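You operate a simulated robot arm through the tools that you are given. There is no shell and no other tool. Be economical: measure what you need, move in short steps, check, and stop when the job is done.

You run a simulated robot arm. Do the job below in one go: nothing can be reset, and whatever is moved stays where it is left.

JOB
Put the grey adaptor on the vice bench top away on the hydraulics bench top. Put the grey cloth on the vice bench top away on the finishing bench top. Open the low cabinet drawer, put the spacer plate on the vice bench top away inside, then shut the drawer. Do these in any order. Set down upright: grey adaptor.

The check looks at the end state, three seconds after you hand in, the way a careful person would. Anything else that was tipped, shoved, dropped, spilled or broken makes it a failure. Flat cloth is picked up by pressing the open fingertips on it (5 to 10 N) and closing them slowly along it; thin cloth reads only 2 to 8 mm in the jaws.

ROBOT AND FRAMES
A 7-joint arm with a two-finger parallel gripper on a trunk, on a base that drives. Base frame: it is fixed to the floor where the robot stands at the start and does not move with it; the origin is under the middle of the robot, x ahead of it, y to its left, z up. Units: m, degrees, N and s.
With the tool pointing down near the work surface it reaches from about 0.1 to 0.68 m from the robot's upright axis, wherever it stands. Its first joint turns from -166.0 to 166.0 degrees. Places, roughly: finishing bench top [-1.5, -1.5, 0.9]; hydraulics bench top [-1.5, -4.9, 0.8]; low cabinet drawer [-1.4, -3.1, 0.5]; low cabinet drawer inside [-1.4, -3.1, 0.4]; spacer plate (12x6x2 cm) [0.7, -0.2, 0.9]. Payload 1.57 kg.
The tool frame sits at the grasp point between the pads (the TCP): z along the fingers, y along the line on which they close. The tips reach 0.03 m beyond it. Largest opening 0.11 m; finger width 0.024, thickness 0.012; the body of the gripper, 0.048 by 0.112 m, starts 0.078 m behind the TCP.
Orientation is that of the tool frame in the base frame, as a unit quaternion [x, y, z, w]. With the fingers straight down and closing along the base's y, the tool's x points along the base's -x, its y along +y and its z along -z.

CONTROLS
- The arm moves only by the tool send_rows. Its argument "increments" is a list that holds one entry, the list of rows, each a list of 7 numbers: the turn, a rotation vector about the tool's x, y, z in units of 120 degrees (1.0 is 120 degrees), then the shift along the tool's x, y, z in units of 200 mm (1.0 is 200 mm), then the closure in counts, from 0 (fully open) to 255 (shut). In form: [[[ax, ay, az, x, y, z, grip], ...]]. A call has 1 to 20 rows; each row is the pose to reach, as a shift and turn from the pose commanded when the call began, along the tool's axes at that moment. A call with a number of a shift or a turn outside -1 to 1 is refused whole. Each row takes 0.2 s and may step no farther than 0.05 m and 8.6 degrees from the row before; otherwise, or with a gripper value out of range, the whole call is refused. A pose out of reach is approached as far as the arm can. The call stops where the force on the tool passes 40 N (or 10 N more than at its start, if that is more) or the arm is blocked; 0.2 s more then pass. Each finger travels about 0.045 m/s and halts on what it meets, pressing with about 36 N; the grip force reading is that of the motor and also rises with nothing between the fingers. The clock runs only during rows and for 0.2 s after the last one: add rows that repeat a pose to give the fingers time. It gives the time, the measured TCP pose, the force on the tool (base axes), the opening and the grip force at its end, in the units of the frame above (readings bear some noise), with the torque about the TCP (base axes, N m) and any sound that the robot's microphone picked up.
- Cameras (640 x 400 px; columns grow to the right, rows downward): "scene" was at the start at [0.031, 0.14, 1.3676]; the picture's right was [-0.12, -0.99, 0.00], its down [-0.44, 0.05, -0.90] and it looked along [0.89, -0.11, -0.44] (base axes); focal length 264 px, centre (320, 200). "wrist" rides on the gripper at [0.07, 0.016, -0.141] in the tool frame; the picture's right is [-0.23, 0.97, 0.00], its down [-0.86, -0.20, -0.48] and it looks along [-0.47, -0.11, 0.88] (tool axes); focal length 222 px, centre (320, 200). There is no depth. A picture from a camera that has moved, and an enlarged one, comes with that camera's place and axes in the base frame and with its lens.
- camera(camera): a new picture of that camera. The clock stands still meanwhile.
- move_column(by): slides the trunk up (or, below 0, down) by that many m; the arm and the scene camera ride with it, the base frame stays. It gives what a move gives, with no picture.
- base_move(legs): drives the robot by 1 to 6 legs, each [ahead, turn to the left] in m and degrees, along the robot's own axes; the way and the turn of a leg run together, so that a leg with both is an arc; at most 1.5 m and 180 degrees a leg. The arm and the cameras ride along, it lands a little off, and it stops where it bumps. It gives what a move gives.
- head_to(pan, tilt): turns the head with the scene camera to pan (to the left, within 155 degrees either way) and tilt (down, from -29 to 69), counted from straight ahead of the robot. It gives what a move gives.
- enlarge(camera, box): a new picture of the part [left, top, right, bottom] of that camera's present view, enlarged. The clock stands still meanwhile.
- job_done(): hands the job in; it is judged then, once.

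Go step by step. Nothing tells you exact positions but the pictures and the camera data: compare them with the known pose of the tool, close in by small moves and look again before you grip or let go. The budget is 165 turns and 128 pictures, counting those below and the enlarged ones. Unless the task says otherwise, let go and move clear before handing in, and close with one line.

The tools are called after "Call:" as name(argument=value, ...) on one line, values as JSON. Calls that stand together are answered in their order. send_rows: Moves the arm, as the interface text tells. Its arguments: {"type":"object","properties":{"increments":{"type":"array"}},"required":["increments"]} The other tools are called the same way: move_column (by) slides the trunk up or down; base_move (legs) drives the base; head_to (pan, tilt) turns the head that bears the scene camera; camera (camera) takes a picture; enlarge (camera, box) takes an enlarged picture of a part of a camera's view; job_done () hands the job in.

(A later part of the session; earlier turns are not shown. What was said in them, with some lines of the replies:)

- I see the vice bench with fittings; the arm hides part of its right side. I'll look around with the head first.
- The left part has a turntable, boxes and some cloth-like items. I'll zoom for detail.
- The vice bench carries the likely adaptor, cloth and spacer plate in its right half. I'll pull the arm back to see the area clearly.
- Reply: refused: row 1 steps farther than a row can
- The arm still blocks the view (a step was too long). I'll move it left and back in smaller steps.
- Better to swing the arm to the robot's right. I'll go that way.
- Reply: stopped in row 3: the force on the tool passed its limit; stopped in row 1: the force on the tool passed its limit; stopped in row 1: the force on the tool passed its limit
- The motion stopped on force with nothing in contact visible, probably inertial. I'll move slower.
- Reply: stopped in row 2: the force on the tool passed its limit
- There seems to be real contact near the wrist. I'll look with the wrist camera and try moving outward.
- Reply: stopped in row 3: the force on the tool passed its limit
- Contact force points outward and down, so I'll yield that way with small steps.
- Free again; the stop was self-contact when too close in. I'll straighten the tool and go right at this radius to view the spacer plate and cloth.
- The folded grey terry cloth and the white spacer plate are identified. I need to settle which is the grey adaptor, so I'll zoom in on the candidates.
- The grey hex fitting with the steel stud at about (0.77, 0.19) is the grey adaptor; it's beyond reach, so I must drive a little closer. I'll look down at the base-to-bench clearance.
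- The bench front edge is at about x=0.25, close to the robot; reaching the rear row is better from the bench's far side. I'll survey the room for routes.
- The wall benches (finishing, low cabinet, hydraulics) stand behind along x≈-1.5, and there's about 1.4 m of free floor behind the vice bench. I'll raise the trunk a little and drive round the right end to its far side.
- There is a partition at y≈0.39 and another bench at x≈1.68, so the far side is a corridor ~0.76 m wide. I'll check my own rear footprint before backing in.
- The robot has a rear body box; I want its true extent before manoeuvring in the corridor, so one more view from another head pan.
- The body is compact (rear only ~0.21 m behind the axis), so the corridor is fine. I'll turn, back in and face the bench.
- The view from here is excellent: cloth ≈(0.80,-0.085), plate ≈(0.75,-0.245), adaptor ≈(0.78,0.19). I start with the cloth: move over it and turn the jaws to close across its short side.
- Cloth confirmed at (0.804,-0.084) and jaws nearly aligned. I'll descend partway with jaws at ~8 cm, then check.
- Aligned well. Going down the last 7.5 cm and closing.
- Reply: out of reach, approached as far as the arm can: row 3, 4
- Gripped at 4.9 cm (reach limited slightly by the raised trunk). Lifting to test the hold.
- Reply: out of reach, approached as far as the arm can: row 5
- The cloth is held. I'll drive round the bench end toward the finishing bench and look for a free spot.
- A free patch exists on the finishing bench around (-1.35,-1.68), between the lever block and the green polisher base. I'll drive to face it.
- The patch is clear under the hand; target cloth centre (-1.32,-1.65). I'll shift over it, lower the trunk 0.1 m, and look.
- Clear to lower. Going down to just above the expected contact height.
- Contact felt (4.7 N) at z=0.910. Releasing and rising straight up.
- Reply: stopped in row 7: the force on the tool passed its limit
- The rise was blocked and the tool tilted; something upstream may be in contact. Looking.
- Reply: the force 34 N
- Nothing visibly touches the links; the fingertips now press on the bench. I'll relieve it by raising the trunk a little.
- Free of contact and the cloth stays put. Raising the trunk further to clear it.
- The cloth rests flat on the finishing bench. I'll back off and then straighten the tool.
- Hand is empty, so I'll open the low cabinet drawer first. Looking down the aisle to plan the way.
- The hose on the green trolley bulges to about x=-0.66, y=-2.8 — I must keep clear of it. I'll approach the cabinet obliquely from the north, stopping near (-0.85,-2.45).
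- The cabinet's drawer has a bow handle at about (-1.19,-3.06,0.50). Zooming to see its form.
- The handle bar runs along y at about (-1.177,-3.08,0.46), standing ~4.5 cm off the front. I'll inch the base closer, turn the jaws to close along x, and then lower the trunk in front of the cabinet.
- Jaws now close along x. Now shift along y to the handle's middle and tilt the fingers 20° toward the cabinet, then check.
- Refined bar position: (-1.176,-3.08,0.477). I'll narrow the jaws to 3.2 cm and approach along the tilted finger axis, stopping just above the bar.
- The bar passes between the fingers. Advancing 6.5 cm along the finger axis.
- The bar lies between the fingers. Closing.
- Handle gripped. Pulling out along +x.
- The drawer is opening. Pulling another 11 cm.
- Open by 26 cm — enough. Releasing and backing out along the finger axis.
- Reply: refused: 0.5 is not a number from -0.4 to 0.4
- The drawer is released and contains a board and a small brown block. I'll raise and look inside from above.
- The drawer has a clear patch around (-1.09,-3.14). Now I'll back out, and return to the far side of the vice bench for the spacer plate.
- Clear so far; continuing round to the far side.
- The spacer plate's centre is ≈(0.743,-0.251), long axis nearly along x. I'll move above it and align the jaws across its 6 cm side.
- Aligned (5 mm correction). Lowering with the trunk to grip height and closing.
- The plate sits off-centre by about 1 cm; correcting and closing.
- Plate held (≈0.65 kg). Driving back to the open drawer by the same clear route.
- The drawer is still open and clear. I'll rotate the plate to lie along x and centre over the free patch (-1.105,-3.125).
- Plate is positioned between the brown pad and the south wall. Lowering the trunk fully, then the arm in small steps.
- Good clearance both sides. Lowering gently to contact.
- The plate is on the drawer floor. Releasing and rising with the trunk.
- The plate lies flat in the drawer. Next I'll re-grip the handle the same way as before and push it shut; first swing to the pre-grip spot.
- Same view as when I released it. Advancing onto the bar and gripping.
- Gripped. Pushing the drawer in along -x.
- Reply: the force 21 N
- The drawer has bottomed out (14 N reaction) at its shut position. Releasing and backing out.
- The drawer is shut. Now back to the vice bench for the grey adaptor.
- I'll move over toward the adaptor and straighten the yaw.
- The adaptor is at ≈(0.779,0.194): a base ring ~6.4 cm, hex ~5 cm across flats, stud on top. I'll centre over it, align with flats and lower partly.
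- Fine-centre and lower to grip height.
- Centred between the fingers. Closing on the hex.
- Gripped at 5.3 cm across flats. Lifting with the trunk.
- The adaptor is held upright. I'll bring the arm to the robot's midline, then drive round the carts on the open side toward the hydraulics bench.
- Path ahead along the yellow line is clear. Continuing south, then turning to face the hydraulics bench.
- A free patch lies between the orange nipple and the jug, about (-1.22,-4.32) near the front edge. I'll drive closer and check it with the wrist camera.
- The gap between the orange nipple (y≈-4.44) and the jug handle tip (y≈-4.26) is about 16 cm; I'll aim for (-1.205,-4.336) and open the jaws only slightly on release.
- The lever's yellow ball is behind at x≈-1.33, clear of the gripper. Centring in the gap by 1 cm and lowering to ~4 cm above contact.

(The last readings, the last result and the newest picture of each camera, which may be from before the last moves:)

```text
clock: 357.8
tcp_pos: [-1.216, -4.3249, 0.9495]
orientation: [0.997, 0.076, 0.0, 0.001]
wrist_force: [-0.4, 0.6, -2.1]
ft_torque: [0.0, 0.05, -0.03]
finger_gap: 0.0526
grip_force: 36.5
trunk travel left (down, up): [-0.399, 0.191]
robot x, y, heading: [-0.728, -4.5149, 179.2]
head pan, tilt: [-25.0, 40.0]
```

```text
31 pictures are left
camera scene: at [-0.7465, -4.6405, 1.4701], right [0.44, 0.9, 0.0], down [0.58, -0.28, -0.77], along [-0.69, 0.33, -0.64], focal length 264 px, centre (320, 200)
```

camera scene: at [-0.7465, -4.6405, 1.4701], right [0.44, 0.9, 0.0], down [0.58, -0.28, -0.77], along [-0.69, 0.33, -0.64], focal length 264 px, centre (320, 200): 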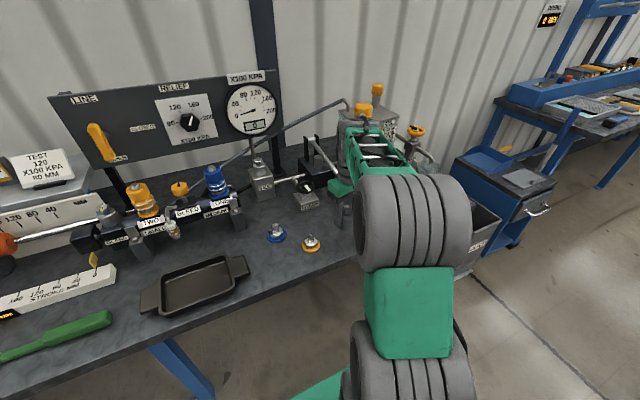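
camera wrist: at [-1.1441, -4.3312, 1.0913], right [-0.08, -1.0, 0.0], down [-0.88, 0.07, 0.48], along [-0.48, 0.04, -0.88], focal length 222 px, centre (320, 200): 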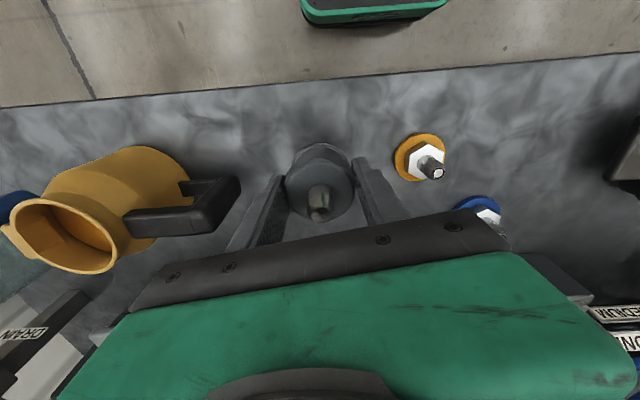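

Call:
enlarge(camera="scene", box=[260, 80, 440, 260])

Call:
enlarge(camera="wrist", box=[180, 120, 460, 260])

```text
2.22 times, centred on (350, 170) of scene
camera zoom: at [-0.7465, -4.6405, 1.4701], right [0.44, 0.9, 0.0], down [0.58, -0.28, -0.77], along [-0.69, 0.33, -0.64], focal length 588 px, centre (253, 267)
```

zoom: 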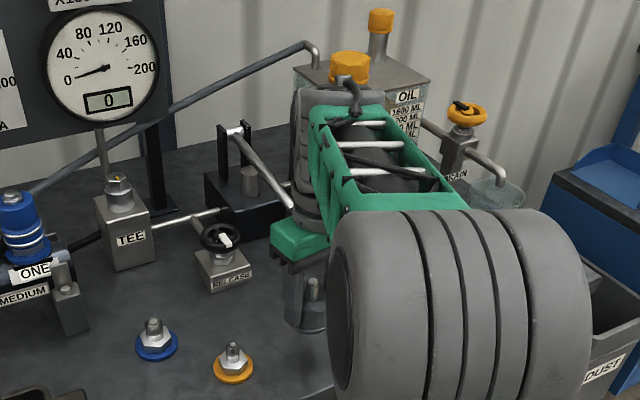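

```text
2.29 times, centred on (320, 190) of wrist
camera zoom: at [-1.1441, -4.3312, 1.0912], right [-0.08, -1.0, 0.0], down [-0.88, 0.07, 0.48], along [-0.48, 0.04, -0.88], focal length 508 px, centre (320, 223)
```

zoom: 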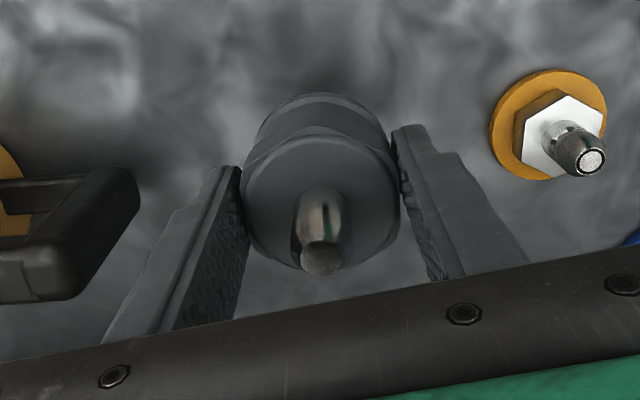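

Neighbours are clear (lever ball is ~10 cm behind). Lowering the last few centimetres carefully.

Call:
move_column(by=-0.036)

Call:
send_rows(increments=[[[0, 0, 0, 0, 0, 0.012, 165], [0, 0, 0, 0, 0, 0.024, 165], [0, 0, 0, 0, 0, 0.034, 165]]])

```text
clock: 358.6
tcp_pos: [-1.2143, -4.3245, 0.9144]
orientation: [0.997, 0.076, -0.001, 0.001]
wrist_force: [0.3, 0.0, -0.5]
ft_torque: [0.0, 0.0, -0.06]
finger_gap: 0.0529
grip_force: 36.7
trunk travel left (down, up): [-0.363, 0.227]
robot x, y, heading: [-0.7281, -4.5179, 179.2]
head pan, tilt: [-25.0, 40.0]
```

```text
clock: 359.4
tcp_pos: [-1.2156, -4.3243, 0.9088]
orientation: [0.997, 0.076, 0.0, 0.001]
wrist_force: [0.8, 0.2, -2.3]
ft_torque: [0.0, -0.06, -0.01]
finger_gap: 0.0527
grip_force: 35.6
trunk travel left (down, up): [-0.363, 0.227]
robot x, y, heading: [-0.7306, -4.5169, 179.3]
head pan, tilt: [-25.0, 40.0]
```

Call:
send_rows(increments=[[[0, 0, 0, 0, 0, 0.006, 165], [0, 0, 0, 0, 0, 0.012, 165], [0, 0, 0, 0, 0, 0.018, 165]]])

```text
clock: 360.2
tcp_pos: [-1.2158, -4.3238, 0.9035]
orientation: [0.997, 0.075, 0.0, 0.002]
wrist_force: [0.7, 0.8, -2.0]
ft_torque: [0.01, -0.01, 0.0]
finger_gap: 0.0525
grip_force: 35.9
trunk travel left (down, up): [-0.363, 0.227]
robot x, y, heading: [-0.7309, -4.514, 179.2]
head pan, tilt: [-25.0, 40.0]
```

Call:
send_rows(increments=[[[0, 0, 0, 0, 0, 0.008, 165], [0, 0, 0, 0, 0, 0.016, 165], [0, 0, 0, 0, 0, 0.024, 165]]])

```text
clock: 361.0
tcp_pos: [-1.2151, -4.3259, 0.8992]
orientation: [0.997, 0.076, 0.001, 0.001]
wrist_force: [-0.2, -0.8, -2.4]
ft_torque: [0.01, 0.01, 0.02]
finger_gap: 0.0528
grip_force: 35.5
trunk travel left (down, up): [-0.363, 0.227]
robot x, y, heading: [-0.7294, -4.5184, 179.4]
head pan, tilt: [-25.0, 40.0]
```

Call:
send_rows(increments=[[[0, 0, 0, 0, 0, 0.015, 165], [0, 0, 0, 0, 0, 0.03, 165], [0, 0, 0, 0, 0, 0.04, 165]]])

Call:
camera(camera="wrist")

```text
clock: 361.8
tcp_pos: [-1.2156, -4.3245, 0.8966]
orientation: [0.997, 0.076, -0.003, -0.002]
wrist_force: [3.6, -3.0, 28.4]
ft_torque: [-0.09, -0.53, 0.15]
finger_gap: 0.053
grip_force: 35.7
trunk travel left (down, up): [-0.363, 0.227]
robot x, y, heading: [-0.7263, -4.5201, 179.1]
head pan, tilt: [-25.0, 40.0]
```

```text
28 pictures are left
camera wrist: at [-1.1432, -4.3318, 1.0359], right [-0.08, -1.0, 0.0], down [-0.87, 0.07, 0.48], along [-0.48, 0.04, -0.87], focal length 222 px, centre (320, 200)
```

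wrist: 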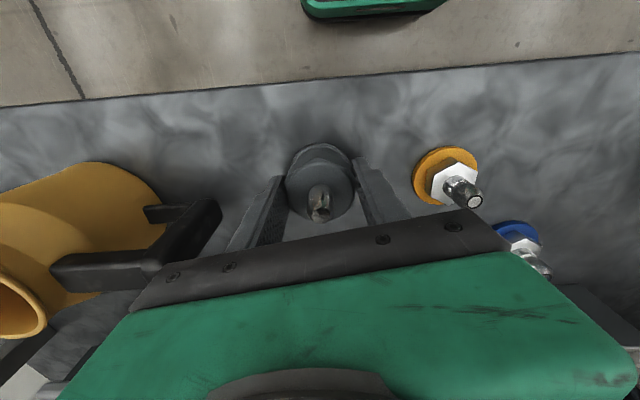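

Contact made (28 N). Easing off and opening the jaws slightly.

Call:
send_rows(increments=[[[0, 0, 0, 0, 0, -0.02, 165], [0, 0, 0, 0, 0, -0.03, 165], [0, 0, 0, 0, 0, -0.03, 130], [0, 0, 0, 0, 0, -0.03, 108], [0, 0, 0, 0, 0, -0.03, 95], [0, 0, 0, 0, 0, -0.03, 95]]])

Call:
camera(camera="wrist")

```text
clock: 363.2
tcp_pos: [-1.2151, -4.3247, 0.897]
orientation: [0.997, 0.075, 0.001, 0.001]
wrist_force: [-0.2, -0.3, -0.3]
ft_torque: [0.02, -0.01, -0.01]
finger_gap: 0.0691
grip_force: 0.0
trunk travel left (down, up): [-0.363, 0.227]
robot x, y, heading: [-0.7294, -4.5187, 179.3]
head pan, tilt: [-25.0, 40.0]
```

```text
27 pictures are left
camera wrist: at [-1.1438, -4.331, 1.0379], right [-0.08, -1.0, 0.0], down [-0.88, 0.07, 0.48], along [-0.48, 0.04, -0.88], focal length 222 px, centre (320, 200)
```

wrist: 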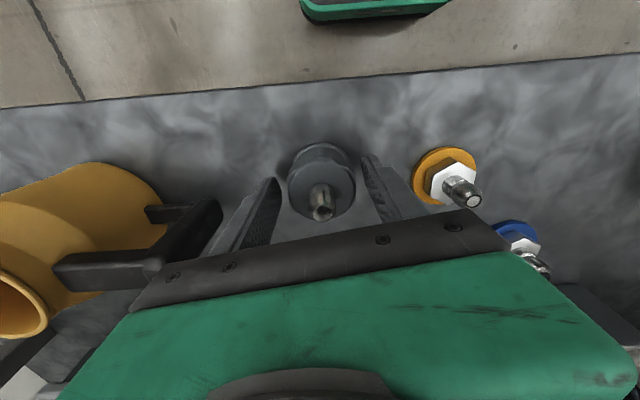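

It stands upright and free. Opening a touch more and rising straight up.

Call:
send_rows(increments=[[[0, 0, 0, 0, 0, 0, 80], [0, 0, 0, 0, 0, 0, 80]]])

Call:
move_column(by=0.2)

Call:
camera(camera="wrist")

```text
clock: 363.8
tcp_pos: [-1.2153, -4.324, 0.8972]
orientation: [0.997, 0.076, 0.0, 0.001]
wrist_force: [1.0, -0.8, 0.3]
ft_torque: [-0.02, -0.02, 0.03]
finger_gap: 0.0756
grip_force: 0.1
trunk travel left (down, up): [-0.363, 0.227]
robot x, y, heading: [-0.7288, -4.518, 179.0]
head pan, tilt: [-25.0, 40.0]
```

```text
clock: 365.9
tcp_pos: [-1.2152, -4.324, 1.0969]
orientation: [0.997, 0.076, -0.001, 0.001]
wrist_force: [0.6, -0.6, -0.2]
ft_torque: [0.01, -0.01, 0.02]
finger_gap: 0.0757
grip_force: 0.1
trunk travel left (down, up): [-0.563, 0.027]
robot x, y, heading: [-0.7288, -4.5169, 179.3]
head pan, tilt: [-25.0, 40.0]
```

```text
26 pictures are left
camera wrist: at [-1.1438, -4.331, 1.2378], right [-0.08, -1.0, 0.0], down [-0.88, 0.07, 0.48], along [-0.48, 0.04, -0.88], focal length 222 px, centre (320, 200)
```

wrist: 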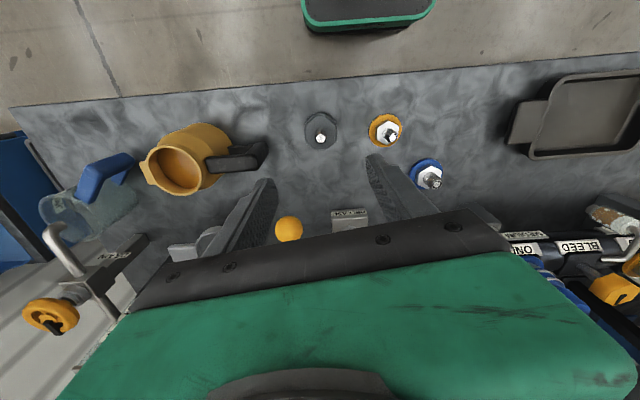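

The adaptor stands upright on the hydraulics bench. Backing away and doing a last check of it, the drawer and the cloth.

Call:
base_move(legs=[[-0.5, 0]])

Call:
head_to(pan=-45, tilt=25)

Call:
camera(camera="scene")

Call:
enlarge(camera="scene", box=[60, 120, 640, 340])

```text
clock: 368.9
tcp_pos: [-0.719, -4.3312, 1.0973]
orientation: [0.997, 0.076, 0.0, 0.001]
wrist_force: [-0.2, 0.8, -0.4]
ft_torque: [-0.03, -0.04, -0.01]
finger_gap: 0.0754
grip_force: 0.1
trunk travel left (down, up): [-0.563, 0.027]
robot x, y, heading: [-0.2296, -4.5261, 178.9]
head pan, tilt: [-25.0, 40.0]
```

```text
clock: 369.7
tcp_pos: [-0.7189, -4.3316, 1.0972]
orientation: [0.997, 0.075, 0.0, 0.001]
wrist_force: [-0.7, -0.9, 0.6]
ft_torque: [0.01, -0.02, -0.02]
finger_gap: 0.0756
grip_force: 0.0
trunk travel left (down, up): [-0.563, 0.027]
robot x, y, heading: [-0.2339, -4.5219, 178.9]
head pan, tilt: [-45.0, 25.0]
```

```text
25 pictures are left
camera scene: at [-0.2381, -4.6194, 1.6573], right [0.72, 0.7, 0.0], down [0.29, -0.3, -0.91], along [-0.63, 0.65, -0.42], focal length 264 px, centre (320, 200)
```

scene: 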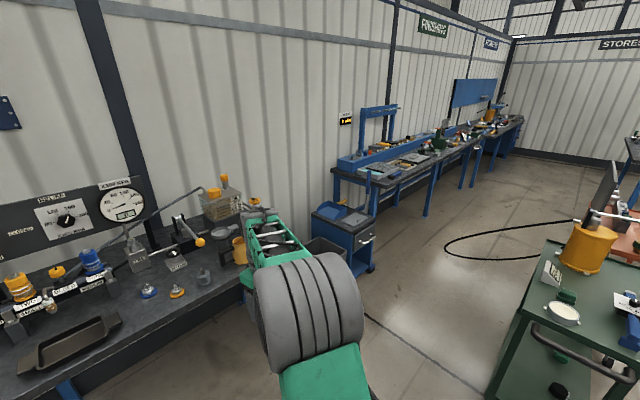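

```text
1.10 times, centred on (350, 230) of scene
camera zoom: at [-0.2381, -4.6194, 1.6573], right [0.72, 0.7, 0.0], down [0.29, -0.3, -0.91], along [-0.63, 0.65, -0.42], focal length 292 px, centre (287, 167)
```

zoom: 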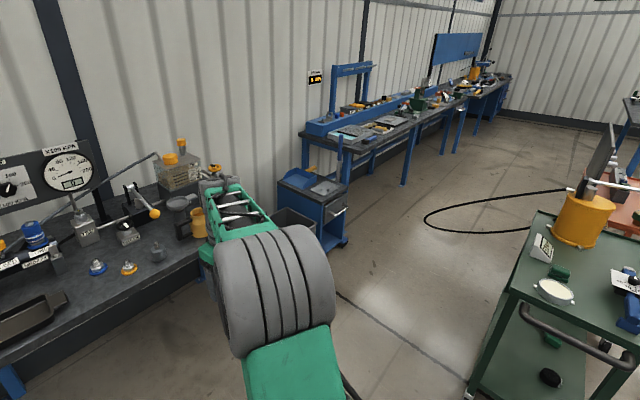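

The adaptor stands upright on the hydraulics bench, the drawer is shut with the plate inside, and the cloth was left on the finishing bench. The gripper is clear, so I'm handing in.

Call:
job_done()

```text
The job is handed in.
```

All three jobs are done and handed in: the grey adaptor is upright on the hydraulics bench, the grey cloth is on the finishing bench, and the spacer plate is in the shut low cabinet drawer.
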